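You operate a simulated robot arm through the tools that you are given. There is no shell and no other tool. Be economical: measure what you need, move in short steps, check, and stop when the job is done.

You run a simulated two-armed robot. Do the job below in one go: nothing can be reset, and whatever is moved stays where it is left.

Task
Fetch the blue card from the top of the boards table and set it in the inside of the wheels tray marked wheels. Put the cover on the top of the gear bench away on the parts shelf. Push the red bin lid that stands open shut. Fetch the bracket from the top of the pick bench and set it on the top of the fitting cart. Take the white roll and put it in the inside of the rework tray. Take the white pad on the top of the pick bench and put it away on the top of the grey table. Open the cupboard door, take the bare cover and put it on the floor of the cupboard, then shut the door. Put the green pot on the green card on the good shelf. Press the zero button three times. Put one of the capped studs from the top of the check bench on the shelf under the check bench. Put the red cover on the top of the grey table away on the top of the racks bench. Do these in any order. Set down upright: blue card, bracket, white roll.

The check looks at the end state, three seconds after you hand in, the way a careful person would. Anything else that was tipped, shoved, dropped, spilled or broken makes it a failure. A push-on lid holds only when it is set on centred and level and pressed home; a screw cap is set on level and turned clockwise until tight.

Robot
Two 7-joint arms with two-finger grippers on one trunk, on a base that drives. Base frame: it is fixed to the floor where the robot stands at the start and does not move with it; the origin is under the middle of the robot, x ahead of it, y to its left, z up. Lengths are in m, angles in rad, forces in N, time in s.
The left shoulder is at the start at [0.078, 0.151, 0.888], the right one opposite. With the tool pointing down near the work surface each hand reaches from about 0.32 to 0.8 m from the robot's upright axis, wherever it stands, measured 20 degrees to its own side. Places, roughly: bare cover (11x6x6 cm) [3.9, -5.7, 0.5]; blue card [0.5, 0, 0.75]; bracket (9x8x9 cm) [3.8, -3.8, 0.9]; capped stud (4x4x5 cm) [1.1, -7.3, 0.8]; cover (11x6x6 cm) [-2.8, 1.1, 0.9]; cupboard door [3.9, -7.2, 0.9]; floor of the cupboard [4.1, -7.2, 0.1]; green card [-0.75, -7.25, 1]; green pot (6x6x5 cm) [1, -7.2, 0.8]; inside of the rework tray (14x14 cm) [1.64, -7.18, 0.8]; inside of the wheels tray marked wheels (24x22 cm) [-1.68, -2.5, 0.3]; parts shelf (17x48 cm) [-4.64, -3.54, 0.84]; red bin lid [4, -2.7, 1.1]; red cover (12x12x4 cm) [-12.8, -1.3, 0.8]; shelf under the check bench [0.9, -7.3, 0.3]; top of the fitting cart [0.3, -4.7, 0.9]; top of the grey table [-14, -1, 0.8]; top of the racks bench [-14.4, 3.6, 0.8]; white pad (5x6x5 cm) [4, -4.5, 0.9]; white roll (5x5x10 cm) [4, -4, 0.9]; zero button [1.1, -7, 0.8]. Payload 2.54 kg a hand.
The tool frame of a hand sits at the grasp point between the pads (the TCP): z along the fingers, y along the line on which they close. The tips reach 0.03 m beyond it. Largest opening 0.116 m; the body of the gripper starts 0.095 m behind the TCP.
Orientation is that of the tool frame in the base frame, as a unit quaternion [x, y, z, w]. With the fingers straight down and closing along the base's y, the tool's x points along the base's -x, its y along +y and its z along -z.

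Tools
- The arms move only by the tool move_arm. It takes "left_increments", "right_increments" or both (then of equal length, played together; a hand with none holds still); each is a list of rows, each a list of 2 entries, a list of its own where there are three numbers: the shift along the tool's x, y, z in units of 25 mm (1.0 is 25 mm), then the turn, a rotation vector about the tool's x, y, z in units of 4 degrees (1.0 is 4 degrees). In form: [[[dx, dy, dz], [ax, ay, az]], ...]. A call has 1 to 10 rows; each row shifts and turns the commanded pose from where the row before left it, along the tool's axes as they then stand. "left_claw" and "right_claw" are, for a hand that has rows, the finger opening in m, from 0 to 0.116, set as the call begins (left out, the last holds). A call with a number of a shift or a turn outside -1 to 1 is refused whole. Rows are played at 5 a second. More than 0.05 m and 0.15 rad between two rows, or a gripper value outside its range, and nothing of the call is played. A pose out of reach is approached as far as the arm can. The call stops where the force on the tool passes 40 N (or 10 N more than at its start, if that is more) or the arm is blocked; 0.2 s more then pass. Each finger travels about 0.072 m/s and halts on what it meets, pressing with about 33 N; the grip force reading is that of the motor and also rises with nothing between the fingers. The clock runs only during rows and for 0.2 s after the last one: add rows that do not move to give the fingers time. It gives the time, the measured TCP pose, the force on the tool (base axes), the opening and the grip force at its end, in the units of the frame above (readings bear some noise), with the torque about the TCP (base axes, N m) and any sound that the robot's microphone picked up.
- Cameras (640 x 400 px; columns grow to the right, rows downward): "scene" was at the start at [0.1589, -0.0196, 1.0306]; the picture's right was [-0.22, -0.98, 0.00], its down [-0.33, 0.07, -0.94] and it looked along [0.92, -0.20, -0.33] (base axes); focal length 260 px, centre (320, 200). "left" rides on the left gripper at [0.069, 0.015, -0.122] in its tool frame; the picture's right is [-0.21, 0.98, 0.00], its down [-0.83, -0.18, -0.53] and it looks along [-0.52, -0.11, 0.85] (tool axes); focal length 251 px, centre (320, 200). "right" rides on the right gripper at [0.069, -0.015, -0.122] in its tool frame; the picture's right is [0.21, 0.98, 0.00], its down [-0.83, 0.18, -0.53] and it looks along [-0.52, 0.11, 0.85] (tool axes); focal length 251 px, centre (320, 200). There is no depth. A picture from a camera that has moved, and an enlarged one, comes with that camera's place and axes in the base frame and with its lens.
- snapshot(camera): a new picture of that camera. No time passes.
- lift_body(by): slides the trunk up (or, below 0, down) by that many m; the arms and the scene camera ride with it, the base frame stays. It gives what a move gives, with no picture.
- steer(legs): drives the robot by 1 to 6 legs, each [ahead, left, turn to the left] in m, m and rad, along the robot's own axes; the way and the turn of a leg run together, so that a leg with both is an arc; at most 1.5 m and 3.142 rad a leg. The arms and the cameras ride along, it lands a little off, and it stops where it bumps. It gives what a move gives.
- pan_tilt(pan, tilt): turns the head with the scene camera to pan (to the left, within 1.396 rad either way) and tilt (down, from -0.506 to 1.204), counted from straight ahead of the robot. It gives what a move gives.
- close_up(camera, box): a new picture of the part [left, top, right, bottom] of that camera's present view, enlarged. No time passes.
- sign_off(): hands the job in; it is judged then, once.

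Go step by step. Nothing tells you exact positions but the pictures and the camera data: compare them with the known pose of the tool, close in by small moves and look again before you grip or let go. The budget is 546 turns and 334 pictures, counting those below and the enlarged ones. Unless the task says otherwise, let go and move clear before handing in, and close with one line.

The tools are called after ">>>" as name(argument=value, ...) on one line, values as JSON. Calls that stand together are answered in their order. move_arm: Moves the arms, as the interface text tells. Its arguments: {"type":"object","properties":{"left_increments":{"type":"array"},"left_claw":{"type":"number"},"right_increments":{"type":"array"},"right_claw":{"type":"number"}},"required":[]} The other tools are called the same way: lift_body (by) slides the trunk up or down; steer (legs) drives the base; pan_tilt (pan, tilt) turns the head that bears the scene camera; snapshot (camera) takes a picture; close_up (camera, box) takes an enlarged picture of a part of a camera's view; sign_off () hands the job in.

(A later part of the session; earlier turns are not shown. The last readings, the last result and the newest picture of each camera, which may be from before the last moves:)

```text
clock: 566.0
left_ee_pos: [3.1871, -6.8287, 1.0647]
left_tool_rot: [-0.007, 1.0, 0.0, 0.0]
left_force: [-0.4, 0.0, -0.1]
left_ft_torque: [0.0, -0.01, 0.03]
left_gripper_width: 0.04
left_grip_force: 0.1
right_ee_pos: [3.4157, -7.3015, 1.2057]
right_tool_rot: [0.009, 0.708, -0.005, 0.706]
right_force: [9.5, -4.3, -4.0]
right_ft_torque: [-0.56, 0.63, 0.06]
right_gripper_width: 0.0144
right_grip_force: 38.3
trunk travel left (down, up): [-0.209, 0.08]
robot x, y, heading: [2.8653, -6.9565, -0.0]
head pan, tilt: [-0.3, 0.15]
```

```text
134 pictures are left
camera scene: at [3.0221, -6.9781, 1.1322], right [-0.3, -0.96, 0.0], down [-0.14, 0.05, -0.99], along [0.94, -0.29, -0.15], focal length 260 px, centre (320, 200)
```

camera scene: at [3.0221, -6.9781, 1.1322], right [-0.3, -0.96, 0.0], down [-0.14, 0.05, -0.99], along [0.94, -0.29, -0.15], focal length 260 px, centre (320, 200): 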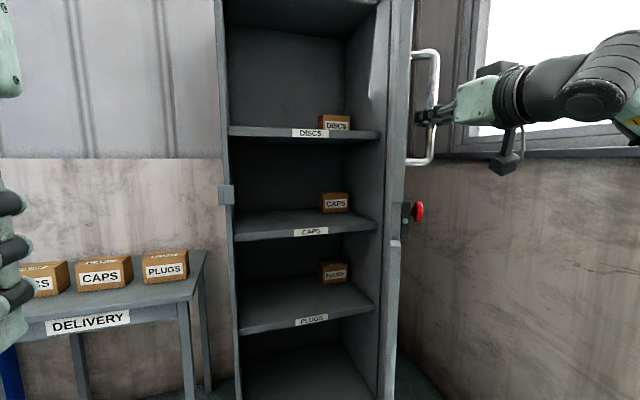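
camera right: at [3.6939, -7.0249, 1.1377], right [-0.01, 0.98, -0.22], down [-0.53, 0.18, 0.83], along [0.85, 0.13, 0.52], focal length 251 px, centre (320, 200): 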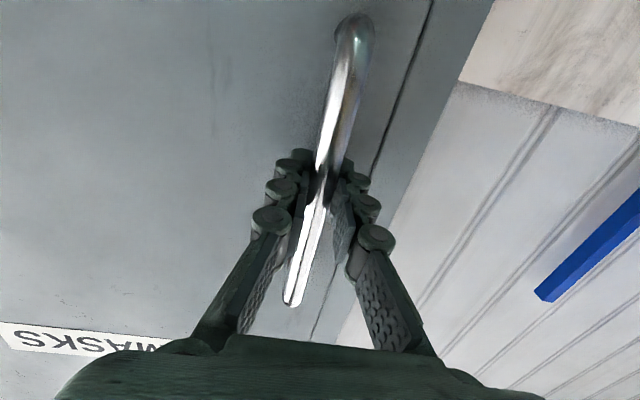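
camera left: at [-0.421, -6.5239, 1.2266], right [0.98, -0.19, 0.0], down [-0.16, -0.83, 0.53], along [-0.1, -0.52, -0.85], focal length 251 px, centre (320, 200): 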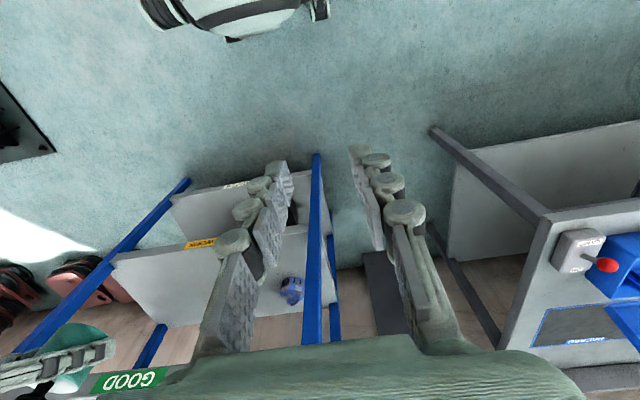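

Door at ~58°. I'll let go of the handle and push the door further open from its inner side.

>>> move_arm(right_increments=[[[0, 0, 0], [0, 0, 0]], [[0, 0, 0], [0, 0, 0]], [[0, 0, -1], [0, 0, 0]], [[0, 0, -1], [0, 0, 0]], [[0, 0, -1], [0, 0, 0]], [[0, 0, -0.5], [0, 0, 0]]], right_claw=0.06)

>>> move_arm(right_increments=[[[0, 1, 0], [0, 0, 0]], [[0, 1, 0], [0, 0, 0]], [[0, 1, 0], [0, 0, 0]], [[0, 1, 0], [0, 0, 0]], [[0, 1, 0], [0, 0, 0]], [[0, 1, 0], [0, 0, 0]], [[0, 1, 0], [0, 0, 0]], [[0, 1, 0], [0, 0, 0]]], right_claw=0.0)

>>> snapshot(camera="scene")

```text
clock: 567.4
left_ee_pos: [3.1856, -6.8275, 1.065]
left_tool_rot: [-0.007, 1.0, -0.002, 0.001]
left_force: [0.1, 1.7, -0.2]
left_ft_torque: [0.0, -0.02, 0.02]
left_gripper_width: 0.0398
left_grip_force: 0.0
right_ee_pos: [3.3259, -7.3006, 1.2092]
right_tool_rot: [0.008, 0.707, -0.005, 0.707]
right_force: [0.8, -1.4, -1.6]
right_ft_torque: [0.02, 0.01, 0.03]
right_gripper_width: 0.06
right_grip_force: 0.2
trunk travel left (down, up): [-0.209, 0.08]
robot x, y, heading: [2.8639, -6.9496, 0.002]
head pan, tilt: [-0.3, 0.15]
```

```text
clock: 569.2
left_ee_pos: [3.1852, -6.8287, 1.0663]
left_tool_rot: [-0.007, 1.0, -0.001, 0.001]
left_force: [-0.3, 0.3, -0.2]
left_ft_torque: [-0.01, 0.01, 0.0]
left_gripper_width: 0.0398
left_grip_force: 0.1
right_ee_pos: [3.3312, -7.0996, 1.2099]
right_tool_rot: [0.009, 0.707, -0.005, 0.707]
right_force: [0.3, 0.5, -0.5]
right_ft_torque: [-0.02, 0.0, 0.01]
right_gripper_width: 0.0
right_grip_force: 28.7
trunk travel left (down, up): [-0.209, 0.08]
robot x, y, heading: [2.8674, -6.9533, -0.0]
head pan, tilt: [-0.3, 0.15]
```

```text
133 pictures are left
camera scene: at [3.0205, -6.977, 1.1324], right [-0.3, -0.96, 0.0], down [-0.14, 0.04, -0.99], along [0.94, -0.29, -0.15], focal length 260 px, centre (320, 200)
```

scene: 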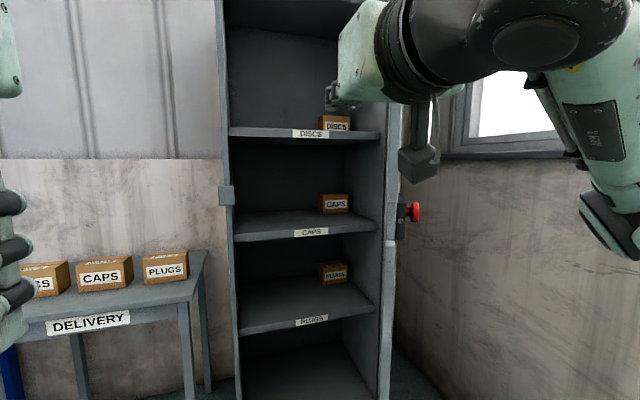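

>>> move_arm(right_increments=[[[0, 0, 1], [0, 0, 0]], [[0, 0, 1], [0, 0, 0]], [[0, 0, 1], [0, 0, 0]], [[0, 0, 1], [0, 0, 0]], [[0, 0, 1], [0, 0, 0]], [[0, 0, 1], [0, 0, 0]]])

>>> move_arm(right_increments=[[[0, -1, 0], [0, 0, 0]], [[0, -1, 0], [0, 0, 0]], [[0, -1, 0], [0, 0, 0]], [[0, -1, 0], [0, 0, 0]], [[0, -1, 0], [0, 0, 0]], [[0, -1, 0], [0, 0, 0]], [[0, -1, 0], [0, 0, 0]], [[0, -1, 0], [0, 0, 0]], [[0, -1, 0], [0, 0, 0]], [[0, -1, 0], [0, 0, 0]]])

>>> snapshot(camera="scene")

```text
clock: 570.6
left_ee_pos: [3.1855, -6.8283, 1.0654]
left_tool_rot: [-0.008, 1.0, 0.0, 0.001]
left_force: [0.2, 0.5, -0.2]
left_ft_torque: [0.03, 0.01, 0.01]
left_gripper_width: 0.04
left_grip_force: 0.0
right_ee_pos: [3.4815, -7.1054, 1.2087]
right_tool_rot: [0.007, 0.707, -0.005, 0.707]
right_force: [-0.8, 0.2, 0.7]
right_ft_torque: [0.01, -0.05, -0.02]
right_gripper_width: 0.0001
right_grip_force: 28.8
trunk travel left (down, up): [-0.209, 0.08]
robot x, y, heading: [2.8631, -6.9533, -0.003]
head pan, tilt: [-0.3, 0.15]
```

```text
clock: 571.6
left_ee_pos: [3.1835, -6.8283, 1.0672]
left_tool_rot: [-0.006, 1.0, -0.001, 0.002]
left_force: [1.4, -0.1, 0.0]
left_ft_torque: [-0.01, 0.01, -0.05]
left_gripper_width: 0.0399
left_grip_force: 0.0
right_ee_pos: [3.4733, -7.1785, 1.2116]
right_tool_rot: [0.0, 0.705, 0.0, 0.709]
right_force: [-14.3, 7.1, 3.3]
right_ft_torque: [0.18, 0.59, -1.37]
right_gripper_width: 0.0
right_grip_force: 28.3
trunk travel left (down, up): [-0.209, 0.08]
robot x, y, heading: [2.8603, -6.9484, 0.001]
head pan, tilt: [-0.3, 0.15]
stopped in row 4 (right hand): the force on the tool passed its limit at 49 N (the readings are from after the stop); the commanded pose is now the measured one
```

```text
132 pictures are left
camera scene: at [3.0183, -6.9762, 1.1329], right [-0.3, -0.96, 0.0], down [-0.14, 0.04, -0.99], along [0.94, -0.29, -0.15], focal length 260 px, centre (320, 200)
```

scene: 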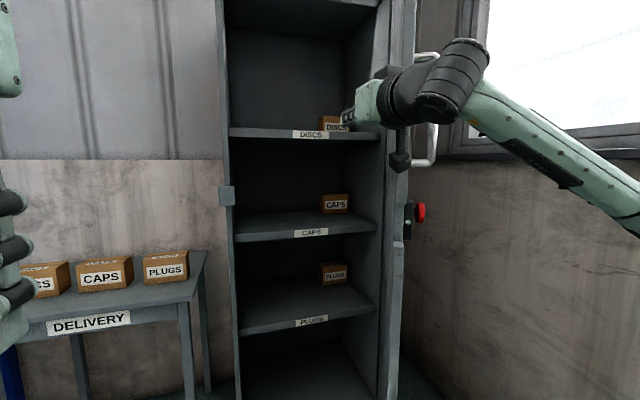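

The hand touches the door near its edge; pushing on more slowly.

>>> move_arm(right_increments=[[[0, -0.35, 0], [0, 0, 0]], [[0, -0.4, 0], [0, 0, 0]], [[0, -0.4, 0], [0, 0, 0]], [[0, -0.4, 0], [0, 0, 0]], [[0, -0.4, 0], [0, 0, 0]], [[0, -0.4, 0], [0, 0, 0]], [[0, -0.4, 0], [0, 0, 0]], [[0, -0.4, 0], [0, 0, 0]], [[0, -0.4, 0], [0, 0, 0]], [[0, -0.4, 0], [0, 0, 0]]])

>>> move_arm(right_increments=[[[0, -0.4, 0], [0, 0, 0]], [[0, -0.4, 0], [0, 0, 0]], [[0, -0.4, 0], [0, 0, 0]], [[0, -0.4, 0], [0, 0, 0]], [[0, -0.4, 0], [0, 0, 0]], [[0, -0.4, 0], [0, 0, 0]], [[0, -0.4, 0], [0, 0, 0]], [[0, -0.4, 0], [0, 0, 0]], [[0, -0.4, 0], [0, 0, 0]], [[0, -0.4, 0], [0, 0, 0]]])

>>> snapshot(camera="scene")

```text
clock: 572.0
left_ee_pos: [3.1832, -6.826, 1.0657]
left_tool_rot: [-0.007, 1.0, -0.001, 0.001]
left_force: [0.0, -0.1, 0.1]
left_ft_torque: [-0.03, -0.03, 0.0]
left_gripper_width: 0.0401
left_grip_force: 0.0
right_ee_pos: [3.4718, -7.1825, 1.2104]
right_tool_rot: [-0.004, 0.706, 0.002, 0.708]
right_force: [-16.0, 8.3, 2.2]
right_ft_torque: [0.14, 0.6, -1.59]
right_gripper_width: 0.0002
right_grip_force: 28.4
trunk travel left (down, up): [-0.209, 0.08]
robot x, y, heading: [2.859, -6.9503, 0.004]
head pan, tilt: [-0.3, 0.15]
stopped in row 2 (right hand): the force on the tool passed its limit at 46 N (the readings are from after the stop); the commanded pose is now the measured one
```

```text
clock: 572.4
left_ee_pos: [3.1835, -6.8258, 1.0665]
left_tool_rot: [-0.007, 1.0, -0.002, 0.002]
left_force: [-0.3, -0.4, 0.4]
left_ft_torque: [0.02, -0.03, -0.01]
left_gripper_width: 0.04
left_grip_force: 0.1
right_ee_pos: [3.4684, -7.1859, 1.211]
right_tool_rot: [-0.008, 0.706, 0.007, 0.708]
right_force: [-15.1, 8.7, 2.2]
right_ft_torque: [0.16, 0.59, -1.56]
right_gripper_width: 0.0001
right_grip_force: 29.2
trunk travel left (down, up): [-0.209, 0.08]
robot x, y, heading: [2.8632, -6.9502, 0.002]
head pan, tilt: [-0.3, 0.15]
stopped in row 2 (right hand): the force on the tool passed its limit at 45 N (the readings are from after the stop); the commanded pose is now the measured one
```

```text
131 pictures are left
camera scene: at [3.0171, -6.9751, 1.1329], right [-0.3, -0.96, 0.0], down [-0.14, 0.04, -0.99], along [0.94, -0.29, -0.15], focal length 260 px, centre (320, 200)
```

scene: 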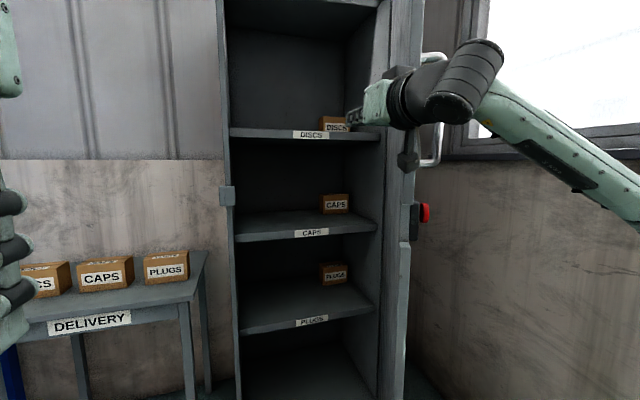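

I was pressing on the door's edge. Moving the hand deeper inside before pushing sideways.

>>> move_arm(right_increments=[[[0, 1, 0], [0, 0, 0]], [[0, 1, 0], [0, 0, 0]], [[0, 0, 1], [0, 0, 0]], [[0, 0, 1], [0, 0, 0]], [[0, 0, 1], [0, 0, 0]], [[0, 0, 1], [0, 0, 0]], [[0, 0, 1], [0, 0, 0]], [[0, 0, 1], [0, 0, 0]]])

>>> move_arm(right_increments=[[[0, -1, 0], [0, 0, 0]], [[0, -0.5, 0], [0, 0, 0]], [[0, -0.3, 0], [0, 0, 0]], [[0, -0.3, 0], [0, 0, 0]], [[0, -0.3, 0], [0, 0, 0]], [[0, -0.3, 0], [0, 0, 0]], [[0, -0.3, 0], [0, 0, 0]], [[0, -0.3, 0], [0, 0, 0]], [[0, -0.3, 0], [0, 0, 0]], [[0, -0.3, 0], [0, 0, 0]]])

>>> snapshot(camera="scene")

```text
clock: 574.2
left_ee_pos: [3.1855, -6.8276, 1.066]
left_tool_rot: [-0.007, 1.0, -0.001, 0.001]
left_force: [-0.6, 0.3, 0.4]
left_ft_torque: [-0.01, -0.02, 0.01]
left_gripper_width: 0.0399
left_grip_force: 0.0
right_ee_pos: [3.6232, -7.1356, 1.2067]
right_tool_rot: [-0.005, 0.708, 0.005, 0.706]
right_force: [-0.7, 0.0, 0.7]
right_ft_torque: [0.0, -0.04, 0.0]
right_gripper_width: 0.0
right_grip_force: 28.3
trunk travel left (down, up): [-0.209, 0.08]
robot x, y, heading: [2.8668, -6.9475, 0.002]
head pan, tilt: [-0.3, 0.15]
```

```text
clock: 576.6
left_ee_pos: [3.1753, -6.8224, 1.0701]
left_tool_rot: [-0.006, 1.0, -0.004, 0.006]
left_force: [0.1, -0.4, 1.3]
left_ft_torque: [-0.1, -0.1, 0.01]
left_gripper_width: 0.0401
left_grip_force: 0.0
right_ee_pos: [3.5994, -7.2046, 1.2239]
right_tool_rot: [-0.03, 0.696, 0.009, 0.717]
right_force: [0.2, -0.9, -0.7]
right_ft_torque: [0.02, 0.0, 0.01]
right_gripper_width: 0.0
right_grip_force: 28.4
trunk travel left (down, up): [-0.209, 0.08]
robot x, y, heading: [2.86, -6.9497, -0.0]
head pan, tilt: [-0.3, 0.15]
stopped in row 10 (right hand): the arm was blocked; the commanded pose is now the measured one
```

```text
130 pictures are left
camera scene: at [3.0084, -6.9707, 1.1358], right [-0.3, -0.95, 0.0], down [-0.13, 0.04, -0.99], along [0.95, -0.29, -0.14], focal length 260 px, centre (320, 200)
```

scene: 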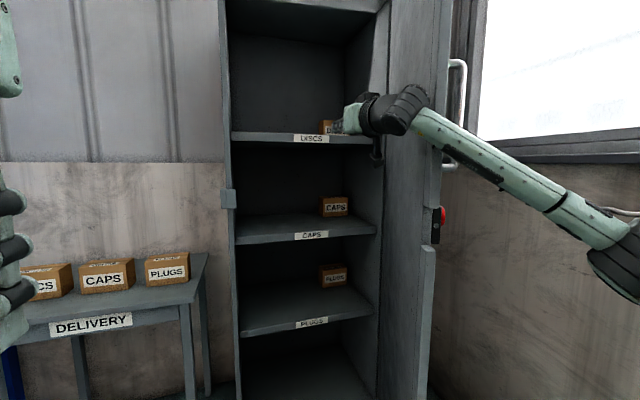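

The door stands at about 64°, enough. Retracting and heading to the rack for the bare cover (≈[3.97, −5.70], shelf z≈0.49).

>>> move_arm(right_increments=[[[0, 1, 0], [0, 0, 0]], [[0, 1, 0], [0, 0, 0]], [[0, 0, -1], [0, 0, 0]], [[0, 0, -1], [0, 0, 0]], [[0, 0, -1], [0, 0, 0]], [[0, 0, -1], [0, 0, 0]], [[0, 0, -1], [0, 0, 0]], [[0, 0, -1], [0, 0, 0]], [[0, 0, -1], [0, 0, 0]], [[0, 0, -1], [0, 0, 0]]])

>>> steer(legs=[[-0.3, 0, 0], [0, 1.4, 0]])

>>> move_arm(right_increments=[[[0, 0, 0], [0, 1, 0]], [[0, 0, 0], [0, 1, 0]], [[0, 0, 0], [0, 1, 0]], [[0, 0, 0], [0, 1, 0]], [[0, 0, 0], [0, 1, 0]], [[0, 0, 0], [0, 1, 0]], [[0, 0, 0], [0, 1, 0]], [[0, 0, 0], [0, 1, 0]], [[0, 0, 0], [0, 1, 0]], [[0, 0, 0], [0, 1, 0]]], right_claw=0.08)

>>> pan_tilt(pan=-0.3, tilt=0.5)

>>> snapshot(camera="scene")

```text
clock: 578.8
left_ee_pos: [3.1834, -6.8276, 1.0665]
left_tool_rot: [-0.006, 1.0, -0.001, 0.001]
left_force: [-0.5, 0.1, 0.9]
left_ft_torque: [0.04, 0.01, 0.02]
left_gripper_width: 0.04
left_grip_force: 0.0
right_ee_pos: [3.4102, -7.1791, 1.2078]
right_tool_rot: [-0.02, 0.703, 0.008, 0.71]
right_force: [0.2, 0.1, 0.5]
right_ft_torque: [0.01, -0.02, 0.01]
right_gripper_width: 0.0
right_grip_force: 28.7
trunk travel left (down, up): [-0.209, 0.08]
robot x, y, heading: [2.8603, -6.9491, -0.001]
head pan, tilt: [-0.3, 0.15]
```

```text
clock: 593.8
left_ee_pos: [2.8558, -5.4522, 1.0663]
left_tool_rot: [-0.021, 1.0, -0.002, 0.0]
left_force: [-0.8, 0.4, 0.2]
left_ft_torque: [0.02, 0.01, 0.04]
left_gripper_width: 0.0399
left_grip_force: 0.0
right_ee_pos: [3.0923, -5.7968, 1.2065]
right_tool_rot: [-0.031, 0.703, 0.02, 0.71]
right_force: [-0.4, 0.1, 0.1]
right_ft_torque: [0.02, -0.03, 0.0]
right_gripper_width: 0.0
right_grip_force: 28.5
trunk travel left (down, up): [-0.209, 0.08]
robot x, y, heading: [2.5327, -5.5817, 0.03]
head pan, tilt: [-0.3, 0.15]
```

```text
clock: 596.0
left_ee_pos: [2.8553, -5.451, 1.066]
left_tool_rot: [-0.022, 1.0, -0.002, 0.0]
left_force: [-0.1, 0.0, -0.4]
left_ft_torque: [0.03, -0.01, -0.02]
left_gripper_width: 0.0401
left_grip_force: 0.2
right_ee_pos: [3.092, -5.7964, 1.2077]
right_tool_rot: [-0.035, 0.904, 0.008, 0.426]
right_force: [-1.0, 0.0, -0.4]
right_ft_torque: [-0.01, 0.03, 0.02]
right_gripper_width: 0.0801
right_grip_force: 0.1
trunk travel left (down, up): [-0.209, 0.08]
robot x, y, heading: [2.541, -5.5816, 0.03]
head pan, tilt: [-0.3, 0.15]
```

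```text
clock: 596.8
left_ee_pos: [2.8567, -5.4511, 1.0667]
left_tool_rot: [-0.022, 1.0, -0.002, 0.0]
left_force: [-0.1, -0.7, -0.1]
left_ft_torque: [-0.01, 0.0, 0.0]
left_gripper_width: 0.0398
left_grip_force: 0.0
right_ee_pos: [3.0932, -5.7959, 1.2071]
right_tool_rot: [-0.037, 0.903, 0.008, 0.427]
right_force: [-0.4, -1.0, 0.4]
right_ft_torque: [0.0, -0.02, 0.01]
right_gripper_width: 0.08
right_grip_force: 0.0
trunk travel left (down, up): [-0.209, 0.08]
robot x, y, heading: [2.5351, -5.5852, 0.033]
head pan, tilt: [-0.3, 0.499]
```

```text
129 pictures are left
camera scene: at [2.6932, -5.6056, 1.1], right [-0.27, -0.96, 0.0], down [-0.46, 0.13, -0.88], along [0.85, -0.23, -0.48], focal length 260 px, centre (320, 200)
```

scene: 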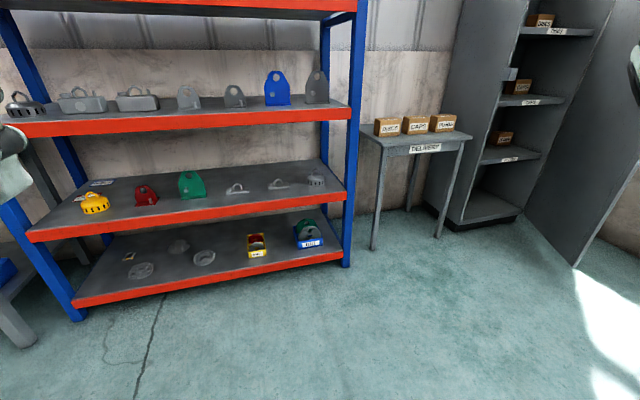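

>>> close_up(camera="scene", box=[205, 150, 345, 230])

```text
4.57 times, centred on (275, 190) of scene
camera zoom: at [2.6932, -5.6056, 1.1], right [-0.27, -0.96, 0.0], down [-0.46, 0.13, -0.88], along [0.85, -0.23, -0.48], focal length 1188 px, centre (526, 246)
```

zoom: 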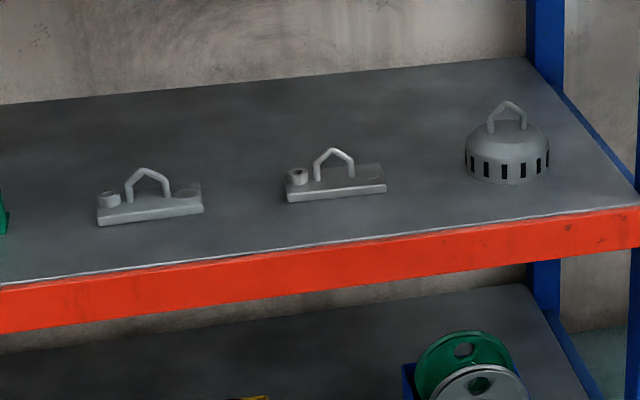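

Plan for the bare cover: grip its base plate front-to-back (fingers closing along x, hand vertical, yawed 90°). Setting that orientation while still clear of the rack.

>>> move_arm(right_increments=[[[0, 0, 0], [0, 1, 0]], [[0, 0, 0], [0, 1, 0]], [[0, 0, 0], [0, 1, 0]], [[0, 0, 0], [0, 1, 0]], [[0, 0, 0], [0, 1, 0]], [[0, 0, 0], [0, 1, 0]], [[0, 0, 0], [0, 1, 0]], [[0, 0, 0], [0, 1, 0]], [[0, 0, 0], [0, 1, 0]], [[0, 0, 0], [0, 1, 0]]])

>>> move_arm(right_increments=[[[0, 0, 0], [0, 1, 0]], [[0, 0, 0], [0, 1, 0]], [[0, 0, 0], [0, 0.6, 0]], [[0, 0, 0], [0, 0, 1]], [[0, 0, 0], [0, 0, 1]], [[0, 0, 0], [0, 0, 1]], [[0, 0, 0], [0, 0, 1]], [[0, 0, 0], [0, 0, 1]], [[0, 0, 0], [0, 0, 1]], [[0, 0, 0], [0, 0, 1]]])

>>> move_arm(right_increments=[[[0, 0, 0], [0, 0, 1]], [[0, 0, 0], [0, 0, 1]], [[0, 0, 0], [0, 0, 1]], [[0, 0, 0], [0, 0, 1]], [[0, 0, 0], [0, 0, 1]], [[0, 0, 0], [0, 0, 1]], [[0, 0, 0], [0, 0, 1]], [[0, 0, 0], [0, 0, 1]], [[0, 0, 0], [0, 0, 1]], [[0, 0, 0], [0, 0, 1]]])

>>> move_arm(right_increments=[[[0, 0, 0], [0, 0, 1]], [[0, 0, 0], [0, 0, 1]], [[0, 0, 0], [0, 0, 1]], [[0, 0, 0], [0, 0, 1]], [[0, 0, 0], [0, 0, 1]]])

```text
clock: 599.0
left_ee_pos: [2.8554, -5.4527, 1.0662]
left_tool_rot: [-0.022, 1.0, -0.001, 0.001]
left_force: [-0.1, -0.6, 0.0]
left_ft_torque: [0.01, -0.03, 0.03]
left_gripper_width: 0.0399
left_grip_force: 0.2
right_ee_pos: [3.093, -5.797, 1.2094]
right_tool_rot: [-0.037, 0.995, -0.005, 0.092]
right_force: [0.3, -0.3, 0.6]
right_ft_torque: [-0.03, -0.02, 0.03]
right_gripper_width: 0.0801
right_grip_force: 0.1
trunk travel left (down, up): [-0.209, 0.08]
robot x, y, heading: [2.5368, -5.5849, 0.03]
head pan, tilt: [-0.3, 0.499]
```

```text
clock: 601.2
left_ee_pos: [2.855, -5.452, 1.0672]
left_tool_rot: [-0.023, 1.0, -0.001, 0.0]
left_force: [-0.7, 0.1, 1.0]
left_ft_torque: [-0.01, -0.01, 0.0]
left_gripper_width: 0.0401
left_grip_force: 0.0
right_ee_pos: [3.0879, -5.7951, 1.1954]
right_tool_rot: [0.207, 0.978, -0.009, 0.003]
right_force: [0.5, -0.2, -0.2]
right_ft_torque: [-0.01, 0.0, -0.01]
right_gripper_width: 0.08
right_grip_force: 0.1
right hand out of reach, approached as far as the arm can: row 3
trunk travel left (down, up): [-0.209, 0.08]
robot x, y, heading: [2.5348, -5.5844, 0.028]
head pan, tilt: [-0.3, 0.499]
```

```text
clock: 603.4
left_ee_pos: [2.8561, -5.4519, 1.0654]
left_tool_rot: [-0.022, 1.0, -0.001, 0.0]
left_force: [-0.4, 0.0, -0.6]
left_ft_torque: [0.02, -0.02, 0.03]
left_gripper_width: 0.0401
left_grip_force: 0.1
right_ee_pos: [3.088, -5.7944, 1.1965]
right_tool_rot: [0.529, 0.849, -0.006, 0.006]
right_force: [0.1, 0.2, -0.2]
right_ft_torque: [0.01, 0.0, 0.01]
right_gripper_width: 0.0802
right_grip_force: 0.1
trunk travel left (down, up): [-0.209, 0.08]
robot x, y, heading: [2.5346, -5.5873, 0.027]
head pan, tilt: [-0.3, 0.499]
```

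```text
clock: 604.6
left_ee_pos: [2.855, -5.4527, 1.0671]
left_tool_rot: [-0.022, 1.0, -0.001, 0.001]
left_force: [0.8, -0.9, 0.0]
left_ft_torque: [-0.02, 0.0, -0.03]
left_gripper_width: 0.0401
left_grip_force: 0.1
right_ee_pos: [3.0872, -5.7952, 1.1966]
right_tool_rot: [0.668, 0.744, -0.005, 0.007]
right_force: [0.2, 0.1, -0.2]
right_ft_torque: [0.02, 0.01, 0.01]
right_gripper_width: 0.0802
right_grip_force: 0.1
trunk travel left (down, up): [-0.209, 0.08]
robot x, y, heading: [2.5361, -5.5865, 0.033]
head pan, tilt: [-0.3, 0.499]
```

>>> steer(legs=[[0.3, 0.08, -0.03]])

>>> lift_body(by=-0.15)

>>> move_arm(right_increments=[[[0, 0, 1], [0, 0, 1]], [[0, 0, 1], [0, 0, 0.5]], [[0, 0, 1], [0, 0, 0]], [[0, 0, 1], [0, 0, 0]], [[0, 0, 1], [0, 0, 0]], [[0, 0, 1], [0, 0, 0]], [[0, 0, 1], [0, 0, 0]], [[0, 0, 1], [0, 0, 0]], [[0, 0, 1], [0, 0, 0]], [[0, 0, 1], [0, 0, 0]]])

>>> move_arm(right_increments=[[[0, 0, 1], [0, 0, 0]], [[0, 0, 1], [0, 0, 0]], [[0, 0, 1], [0, 0, 0]], [[0, 0, 1], [0, 0, 0]], [[0, 0, 1], [0, 0, 0]], [[0, 0, 0.8], [0, 0, 0]]])

>>> pan_tilt(pan=-0.3, tilt=0.6)

>>> snapshot(camera="scene")

```text
clock: 606.7
left_ee_pos: [3.1558, -5.3784, 1.0655]
left_tool_rot: [-0.006, 1.0, -0.001, 0.0]
left_force: [0.3, 0.4, 0.0]
left_ft_torque: [0.03, 0.01, -0.01]
left_gripper_width: 0.0399
left_grip_force: 0.0
right_ee_pos: [3.3773, -5.7286, 1.1964]
right_tool_rot: [0.681, 0.732, -0.005, 0.006]
right_force: [-0.3, 0.8, 0.2]
right_ft_torque: [-0.03, 0.04, -0.04]
right_gripper_width: 0.0799
right_grip_force: 0.0
trunk travel left (down, up): [-0.209, 0.08]
robot x, y, heading: [2.8355, -5.4999, -0.003]
head pan, tilt: [-0.3, 0.499]
```

```text
clock: 608.5
left_ee_pos: [3.1564, -5.3786, 0.9158]
left_tool_rot: [-0.006, 1.0, -0.002, 0.001]
left_force: [0.5, -0.2, 0.2]
left_ft_torque: [-0.03, 0.02, 0.03]
left_gripper_width: 0.0399
left_grip_force: 0.0
right_ee_pos: [3.3765, -5.7275, 1.0468]
right_tool_rot: [0.68, 0.733, -0.003, 0.007]
right_force: [-0.2, -0.6, 1.0]
right_ft_torque: [-0.01, 0.0, 0.02]
right_gripper_width: 0.0799
right_grip_force: 0.0
trunk travel left (down, up): [-0.059, 0.23]
robot x, y, heading: [2.8316, -5.4988, -0.003]
head pan, tilt: [-0.3, 0.499]
```

```text
clock: 610.6
left_ee_pos: [3.1567, -5.3788, 0.9163]
left_tool_rot: [-0.006, 1.0, -0.002, 0.001]
left_force: [0.3, -0.1, -1.2]
left_ft_torque: [0.01, 0.01, -0.02]
left_gripper_width: 0.0398
left_grip_force: 0.0
right_ee_pos: [3.3768, -5.7337, 0.7947]
right_tool_rot: [0.718, 0.696, -0.004, 0.007]
right_force: [0.2, 0.0, -0.3]
right_ft_torque: [-0.01, -0.01, -0.01]
right_gripper_width: 0.08
right_grip_force: 0.1
trunk travel left (down, up): [-0.059, 0.23]
robot x, y, heading: [2.8396, -5.4975, -0.004]
head pan, tilt: [-0.3, 0.499]
```

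```text
clock: 612.0
left_ee_pos: [3.1562, -5.3778, 0.9168]
left_tool_rot: [-0.006, 1.0, -0.002, 0.001]
left_force: [-0.2, -0.7, -0.3]
left_ft_torque: [0.0, -0.02, 0.01]
left_gripper_width: 0.0398
left_grip_force: 0.0
right_ee_pos: [3.3781, -5.7367, 0.6517]
right_tool_rot: [0.717, 0.697, -0.003, 0.006]
right_force: [0.0, -0.2, 0.2]
right_ft_torque: [-0.01, 0.0, -0.01]
right_gripper_width: 0.0801
right_grip_force: 0.1
trunk travel left (down, up): [-0.059, 0.23]
robot x, y, heading: [2.8324, -5.5, -0.002]
head pan, tilt: [-0.3, 0.499]
```

```text
clock: 612.7
left_ee_pos: [3.157, -5.3785, 0.9153]
left_tool_rot: [-0.006, 1.0, -0.001, 0.0]
left_force: [-0.7, 0.4, -0.8]
left_ft_torque: [-0.02, -0.02, 0.04]
left_gripper_width: 0.0399
left_grip_force: 0.1
right_ee_pos: [3.3793, -5.7355, 0.653]
right_tool_rot: [0.718, 0.696, -0.005, 0.006]
right_force: [-0.1, 0.4, -0.4]
right_ft_torque: [-0.02, -0.01, 0.01]
right_gripper_width: 0.0803
right_grip_force: 0.1
trunk travel left (down, up): [-0.059, 0.23]
robot x, y, heading: [2.8361, -5.4987, -0.002]
head pan, tilt: [-0.3, 0.6]
```

```text
127 pictures are left
camera scene: at [2.9862, -5.5257, 0.9409], right [-0.3, -0.95, 0.0], down [-0.54, 0.17, -0.83], along [0.79, -0.25, -0.56], focal length 260 px, centre (320, 200)
```

scene: 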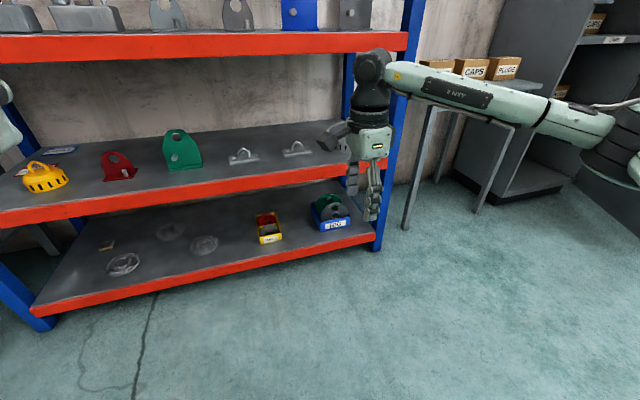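

I'll enter the shelf bay low beside the cover (y≈−5.61), then slide sideways so the fingers straddle its plate. Lowering outside first.

>>> move_arm(right_increments=[[[0, 0, 1], [0, 0, -0.4]], [[0, 0, 1], [0, 0, 0]], [[0, 0, 1], [0, 0, 0]], [[0, 0, 1], [0, 0, 0]], [[0, 0, 0.4], [0, 0, 0]]], right_claw=0.09)

>>> steer(legs=[[0, 0.125, 0], [0.3, 0, 0]])

>>> snapshot(camera="right")

>>> snapshot(camera="scene")

```text
clock: 613.9
left_ee_pos: [3.1558, -5.3789, 0.9162]
left_tool_rot: [-0.007, 1.0, 0.0, 0.001]
left_force: [0.4, 0.1, 0.0]
left_ft_torque: [0.0, -0.03, -0.02]
left_gripper_width: 0.04
left_grip_force: 0.1
right_ee_pos: [3.3785, -5.7368, 0.5379]
right_tool_rot: [0.708, 0.707, -0.004, 0.006]
right_force: [-0.5, 0.6, 1.1]
right_ft_torque: [0.03, -0.01, -0.01]
right_gripper_width: 0.0901
right_grip_force: 0.0
trunk travel left (down, up): [-0.059, 0.23]
robot x, y, heading: [2.8334, -5.5011, -0.004]
head pan, tilt: [-0.3, 0.6]
```

```text
clock: 617.4
left_ee_pos: [3.4705, -5.2577, 0.916]
left_tool_rot: [-0.006, 1.0, 0.0, 0.001]
left_force: [0.3, 0.2, 0.3]
left_ft_torque: [-0.01, -0.06, 0.01]
left_gripper_width: 0.0399
left_grip_force: 0.1
right_ee_pos: [3.6922, -5.6179, 0.5374]
right_tool_rot: [0.706, 0.708, -0.004, 0.007]
right_force: [0.4, 0.7, 0.6]
right_ft_torque: [0.01, 0.0, 0.01]
right_gripper_width: 0.0902
right_grip_force: 0.1
trunk travel left (down, up): [-0.059, 0.23]
robot x, y, heading: [3.1476, -5.3845, 0.002]
head pan, tilt: [-0.3, 0.6]
```

```text
126 pictures are left
camera right: at [3.6776, -5.5469, 0.6608], right [0.98, 0.22, 0.0], down [0.18, -0.82, 0.55], along [0.12, -0.53, -0.84], focal length 251 px, centre (320, 200)
```

right: 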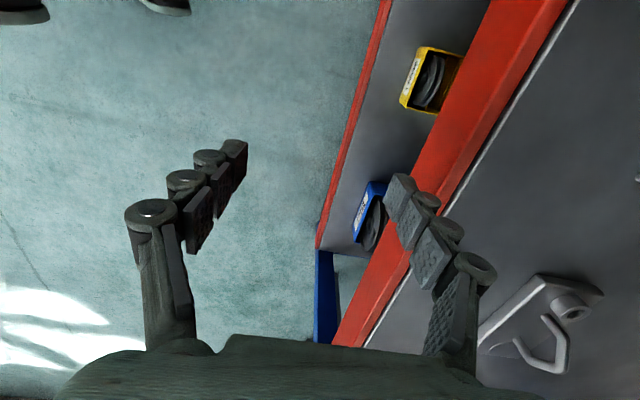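

```text
125 pictures are left
camera scene: at [3.3004, -5.4068, 0.9409], right [-0.3, -0.96, 0.0], down [-0.54, 0.17, -0.83], along [0.79, -0.24, -0.56], focal length 260 px, centre (320, 200)
```

scene: 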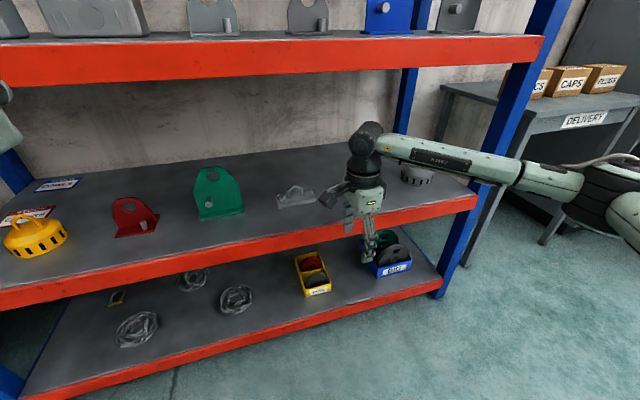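

>>> move_arm(right_increments=[[[0, 1, 0], [0, 0, 0]], [[0, 1, 0], [0, 0, 0]], [[0, 1, 0], [0, 0, 0]], [[0, 1, 0], [0, 0, 0]], [[0, 1, 0], [0, 0, 0]]])

>>> snapshot(camera="right")

>>> snapshot(camera="scene")

```text
clock: 618.6
left_ee_pos: [3.4687, -5.2582, 0.9149]
left_tool_rot: [-0.007, 1.0, -0.001, 0.0]
left_force: [0.1, 0.3, -0.4]
left_ft_torque: [0.03, -0.01, 0.0]
left_gripper_width: 0.0399
left_grip_force: 0.0
right_ee_pos: [3.8169, -5.6157, 0.5388]
right_tool_rot: [0.706, 0.708, -0.004, 0.006]
right_force: [-0.9, -0.2, 1.0]
right_ft_torque: [0.01, -0.07, 0.09]
right_gripper_width: 0.0912
right_grip_force: 0.8
trunk travel left (down, up): [-0.059, 0.23]
robot x, y, heading: [3.1456, -5.3829, 0.001]
head pan, tilt: [-0.3, 0.6]
```

```text
124 pictures are left
camera right: at [3.802, -5.5458, 0.6618], right [0.98, 0.22, 0.0], down [0.18, -0.82, 0.55], along [0.12, -0.54, -0.84], focal length 251 px, centre (320, 200)
```

right: 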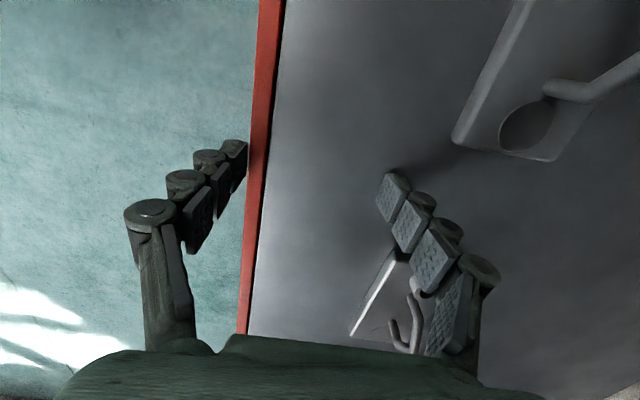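

```text
123 pictures are left
camera scene: at [3.3002, -5.4068, 0.9409], right [-0.3, -0.96, 0.0], down [-0.54, 0.17, -0.83], along [0.79, -0.24, -0.56], focal length 260 px, centre (320, 200)
```

scene: 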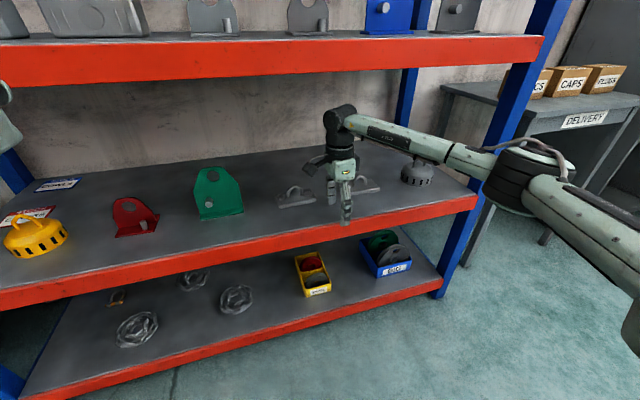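

The rear finger still has to pass over the shelf lip; I'll raise slightly and continue by extending.

>>> move_arm(right_increments=[[[0, 0, -0.5], [0, 0, 0]], [[0, 0.5, 0], [0, 0, 0]], [[0, 0, 0], [0, 0, 0]]])

>>> close_up(camera="scene", box=[270, 80, 450, 240])

```text
clock: 619.4
left_ee_pos: [3.469, -5.2598, 0.9158]
left_tool_rot: [-0.007, 1.0, 0.0, 0.001]
left_force: [-0.9, 0.7, 0.4]
left_ft_torque: [-0.03, -0.02, 0.03]
left_gripper_width: 0.04
left_grip_force: 0.2
right_ee_pos: [3.8298, -5.6162, 0.5529]
right_tool_rot: [0.706, 0.708, -0.005, 0.007]
right_force: [0.0, -0.6, -0.1]
right_ft_torque: [0.01, 0.01, 0.01]
right_gripper_width: 0.09
right_grip_force: 0.0
trunk travel left (down, up): [-0.059, 0.23]
robot x, y, heading: [3.1507, -5.3819, -0.003]
head pan, tilt: [-0.3, 0.6]
```

```text
2.50 times, centred on (360, 160) of scene
camera zoom: at [3.3004, -5.4068, 0.9409], right [-0.3, -0.96, 0.0], down [-0.54, 0.17, -0.83], along [0.79, -0.24, -0.56], focal length 650 px, centre (220, 300)
```

zoom: 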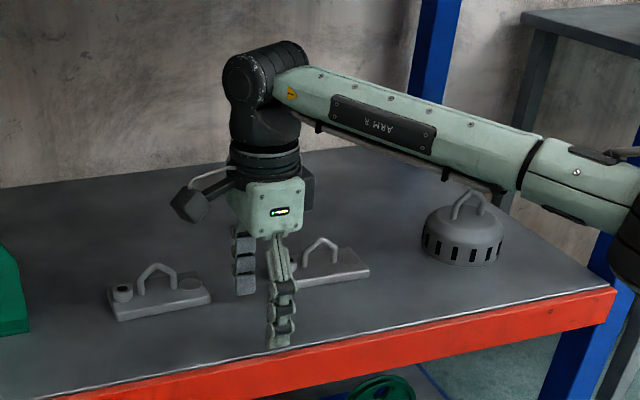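

Clear of the lip now. Driving in 0.13 m.

>>> steer(legs=[[0.13, 0, 0]])

>>> snapshot(camera="right")

>>> close_up(camera="scene", box=[270, 80, 450, 240])

```text
clock: 620.7
left_ee_pos: [3.5975, -5.2589, 0.9163]
left_tool_rot: [-0.007, 1.0, -0.001, 0.0]
left_force: [0.0, -0.1, -0.5]
left_ft_torque: [0.0, 0.01, -0.01]
left_gripper_width: 0.0399
left_grip_force: 0.2
right_ee_pos: [3.9569, -5.6166, 0.5521]
right_tool_rot: [0.707, 0.707, -0.005, 0.007]
right_force: [-0.2, 0.1, 0.5]
right_ft_torque: [0.02, 0.02, 0.04]
right_gripper_width: 0.0901
right_grip_force: 0.0
trunk travel left (down, up): [-0.059, 0.23]
robot x, y, heading: [3.2747, -5.382, 0.001]
head pan, tilt: [-0.3, 0.6]
```

```text
121 pictures are left
camera right: at [3.9431, -5.5465, 0.6741], right [0.98, 0.21, 0.0], down [0.18, -0.82, 0.55], along [0.12, -0.54, -0.84], focal length 251 px, centre (320, 200)
```

right: 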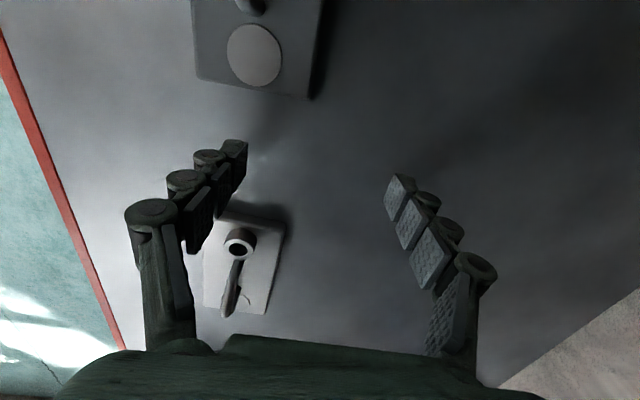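

```text
2.50 times, centred on (360, 160) of scene
camera zoom: at [3.4289, -5.4071, 0.9409], right [-0.3, -0.95, 0.0], down [-0.54, 0.17, -0.83], along [0.79, -0.24, -0.56], focal length 650 px, centre (220, 300)
```

zoom: 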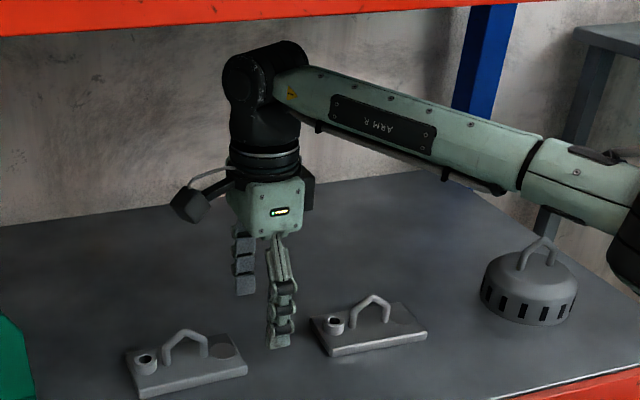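

The cover's plate spans x 3.884–3.944, nearer end y≈−5.675. Shifting back 4 cm and lowering beside it.

>>> move_arm(right_increments=[[[0, -0.85, 0], [0, 0, 0]], [[0, -0.85, 0], [0, 0, 0]], [[0, 0, 0.5], [0, 0, 0]], [[0, 0, 0.3], [0, 0, 0]], [[0, 0, 0.2], [0, 0, 0]]], right_claw=0.085)

>>> snapshot(camera="right")

>>> close_up(camera="scene", box=[270, 80, 450, 240])

```text
clock: 621.8
left_ee_pos: [3.5934, -5.2586, 0.9197]
left_tool_rot: [-0.006, 1.0, -0.003, 0.003]
left_force: [0.4, -0.4, -0.5]
left_ft_torque: [0.02, -0.05, -0.02]
left_gripper_width: 0.0404
left_grip_force: 0.0
right_ee_pos: [3.9142, -5.6152, 0.5472]
right_tool_rot: [0.706, 0.708, 0.0, 0.006]
right_force: [-32.1, -1.5, 47.2]
right_ft_torque: [0.46, 2.46, 0.41]
right_gripper_width: 0.0666
right_grip_force: 26.9
trunk travel left (down, up): [-0.059, 0.23]
robot x, y, heading: [3.2778, -5.3828, 0.002]
head pan, tilt: [-0.3, 0.6]
stopped in row 5 (right hand): the force on the tool passed its limit at 48 N (the readings are from after the stop); the commanded pose is now the measured one
```

```text
119 pictures are left
camera right: at [3.8988, -5.5467, 0.6697], right [0.98, 0.22, 0.01], down [0.18, -0.82, 0.54], along [0.12, -0.53, -0.84], focal length 251 px, centre (320, 200)
```

right: 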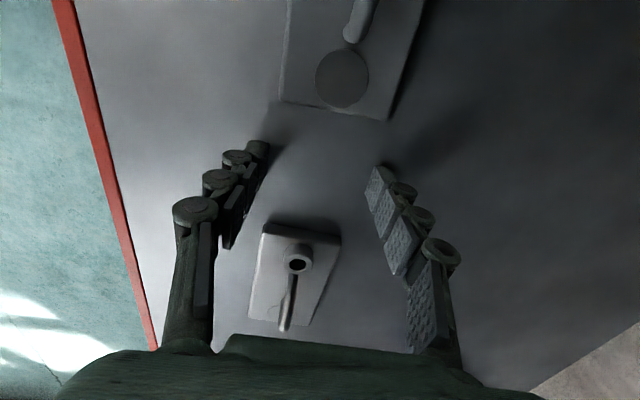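

```text
2.50 times, centred on (360, 160) of scene
camera zoom: at [3.4243, -5.4063, 0.9426], right [-0.3, -0.95, 0.0], down [-0.53, 0.17, -0.83], along [0.79, -0.25, -0.56], focal length 650 px, centre (220, 300)
```

zoom: 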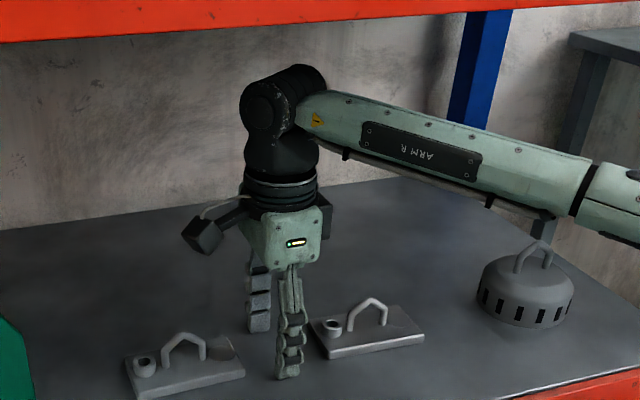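

Fingertips met the shelf: its surface is at about z 0.515. Easing up 5 mm and reopening.

>>> move_arm(right_increments=[[[0, 0, -0.3], [0, 0, 0]], [[0, 0, 0], [0, 0, 0]], [[0, 0, 0], [0, 0, 0]]], right_claw=0.085)

>>> snapshot(camera="right")

```text
clock: 622.6
left_ee_pos: [3.5989, -5.2592, 0.9162]
left_tool_rot: [-0.007, 1.0, -0.001, 0.001]
left_force: [-0.1, -0.1, 1.0]
left_ft_torque: [0.0, 0.0, -0.03]
left_gripper_width: 0.0402
left_grip_force: 0.1
right_ee_pos: [3.9183, -5.6174, 0.5424]
right_tool_rot: [0.708, 0.706, -0.003, 0.007]
right_force: [0.7, 1.1, 2.6]
right_ft_torque: [0.08, -0.01, -0.06]
right_gripper_width: 0.0854
right_grip_force: 0.7
trunk travel left (down, up): [-0.059, 0.23]
robot x, y, heading: [3.2774, -5.3833, -0.003]
head pan, tilt: [-0.3, 0.6]
```

```text
117 pictures are left
camera right: at [3.9027, -5.548, 0.6649], right [0.98, 0.21, 0.0], down [0.18, -0.82, 0.55], along [0.12, -0.53, -0.84], focal length 251 px, centre (320, 200)
```

right: 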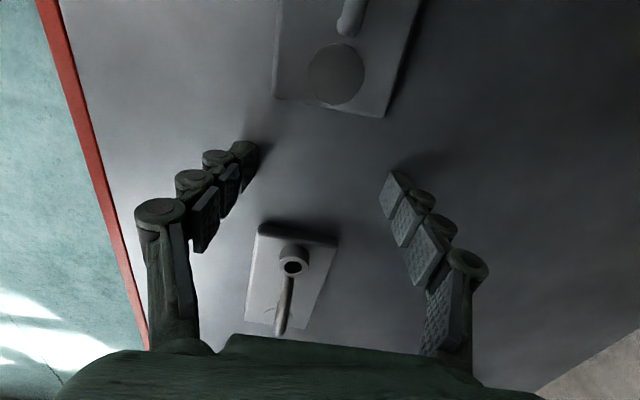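

Slide sideways over the plate (plate centre ≈ [3.914, −5.713]).

>>> move_arm(right_increments=[[[0, -0.2, -0.12], [0, 0, 0]], [[-0.6, 0, 0], [0, 0, 0]], [[-0.8, 0, 0], [0, 0, 0]], [[-0.8, 0, 0], [0, 0, 0]], [[-0.8, 0, 0], [0, 0, 0]], [[-0.8, 0, 0], [0, 0, 0]]])

>>> snapshot(camera="right")

>>> close_up(camera="scene", box=[270, 80, 450, 240])

```text
clock: 624.0
left_ee_pos: [3.5982, -5.2606, 0.9164]
left_tool_rot: [-0.006, 1.0, -0.001, 0.001]
left_force: [0.0, 0.6, -0.2]
left_ft_torque: [-0.03, -0.06, 0.02]
left_gripper_width: 0.0402
left_grip_force: 0.2
right_ee_pos: [3.9129, -5.715, 0.5483]
right_tool_rot: [0.708, 0.707, -0.002, 0.006]
right_force: [-0.7, 0.0, -0.8]
right_ft_torque: [0.01, 0.0, 0.06]
right_gripper_width: 0.085
right_grip_force: 0.1
trunk travel left (down, up): [-0.059, 0.23]
robot x, y, heading: [3.2747, -5.384, 0.002]
head pan, tilt: [-0.3, 0.6]
```

```text
116 pictures are left
camera right: at [3.898, -5.6444, 0.6697], right [0.98, 0.21, 0.0], down [0.18, -0.82, 0.55], along [0.12, -0.53, -0.84], focal length 251 px, centre (320, 200)
```

right: 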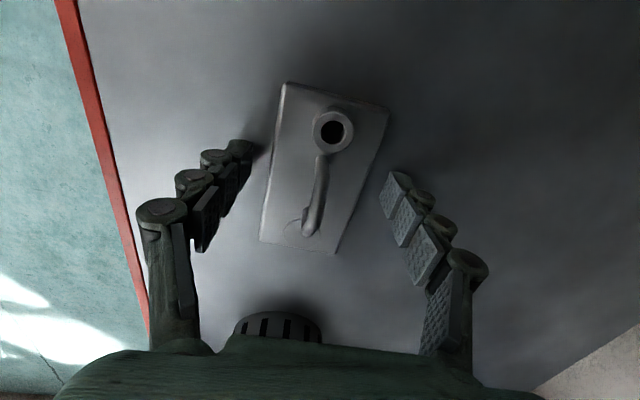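

```text
2.50 times, centred on (360, 160) of scene
camera zoom: at [3.4287, -5.4072, 0.9409], right [-0.3, -0.95, 0.0], down [-0.54, 0.17, -0.83], along [0.79, -0.25, -0.56], focal length 650 px, centre (220, 300)
```

zoom: 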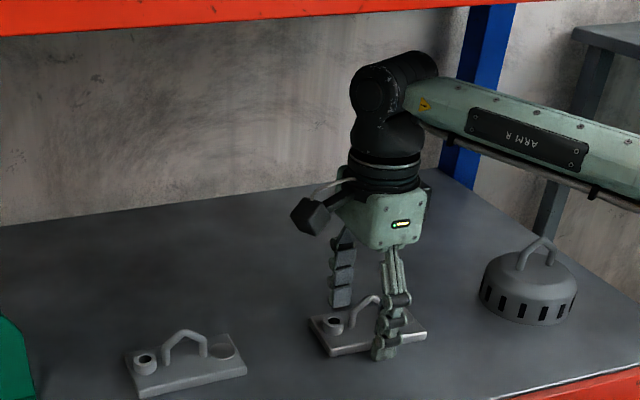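

Plate is between the fingers. Lowering a hair and closing.

>>> move_arm(right_increments=[[[0, 0, 0.15], [0, 0, 0]], [[0, 0, 0], [0, 0, 0]], [[0, 0, 0], [0, 0, 0]], [[0, 0, 0], [0, 0, 0]], [[0, 0, 0], [0, 0, 0]]], right_claw=0.0)

>>> move_arm(right_increments=[[[0, 0, -0.4], [0, 0, 0]], [[0, 0, 0], [0, 0, 0]]])

>>> snapshot(camera="right")

>>> close_up(camera="scene", box=[330, 120, 450, 240])

```text
clock: 625.2
left_ee_pos: [3.5957, -5.2592, 0.9157]
left_tool_rot: [-0.005, 1.0, -0.001, 0.002]
left_force: [-0.2, -0.4, -0.7]
left_ft_torque: [0.01, -0.02, 0.02]
left_gripper_width: 0.04
left_grip_force: 0.0
right_ee_pos: [3.9131, -5.7135, 0.5475]
right_tool_rot: [0.707, 0.707, 0.001, 0.009]
right_force: [-8.2, -3.6, 30.3]
right_ft_torque: [0.37, 1.19, 0.14]
right_gripper_width: 0.0596
right_grip_force: 32.9
trunk travel left (down, up): [-0.059, 0.23]
robot x, y, heading: [3.2774, -5.3806, -0.004]
head pan, tilt: [-0.3, 0.6]
```

```text
clock: 625.8
left_ee_pos: [3.5982, -5.2592, 0.9156]
left_tool_rot: [-0.005, 1.0, -0.002, 0.001]
left_force: [-0.1, 0.4, -0.7]
left_ft_torque: [-0.01, -0.01, -0.01]
left_gripper_width: 0.0398
left_grip_force: 0.1
right_ee_pos: [3.9125, -5.7127, 0.5519]
right_tool_rot: [0.708, 0.707, -0.003, 0.007]
right_force: [0.7, 0.2, -2.9]
right_ft_torque: [0.0, 0.04, -0.01]
right_gripper_width: 0.0593
right_grip_force: 32.9
trunk travel left (down, up): [-0.059, 0.23]
robot x, y, heading: [3.279, -5.3801, 0.001]
head pan, tilt: [-0.3, 0.6]
```

```text
114 pictures are left
camera right: at [3.8968, -5.6429, 0.6742], right [0.98, 0.21, 0.0], down [0.18, -0.82, 0.55], along [0.12, -0.53, -0.84], focal length 251 px, centre (320, 200)
```

right: 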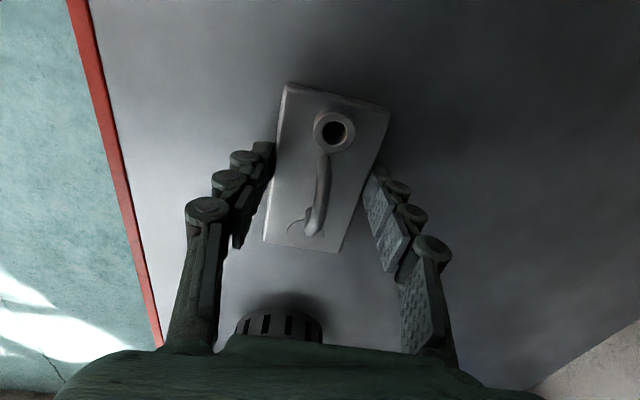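

```text
3.33 times, centred on (390, 180) of scene
camera zoom: at [3.4289, -5.4072, 0.9406], right [-0.3, -0.95, 0.0], down [-0.54, 0.17, -0.82], along [0.79, -0.24, -0.57], focal length 866 px, centre (87, 267)
```

zoom: 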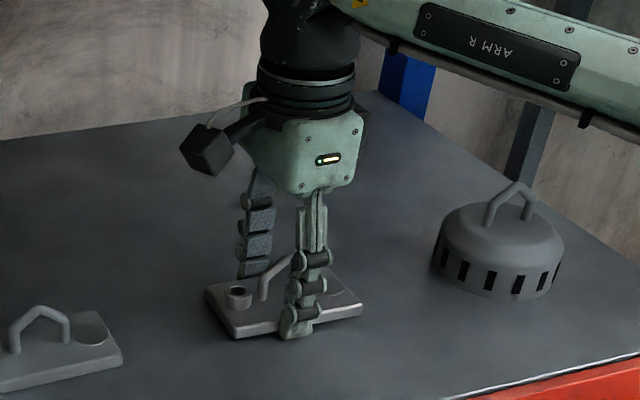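

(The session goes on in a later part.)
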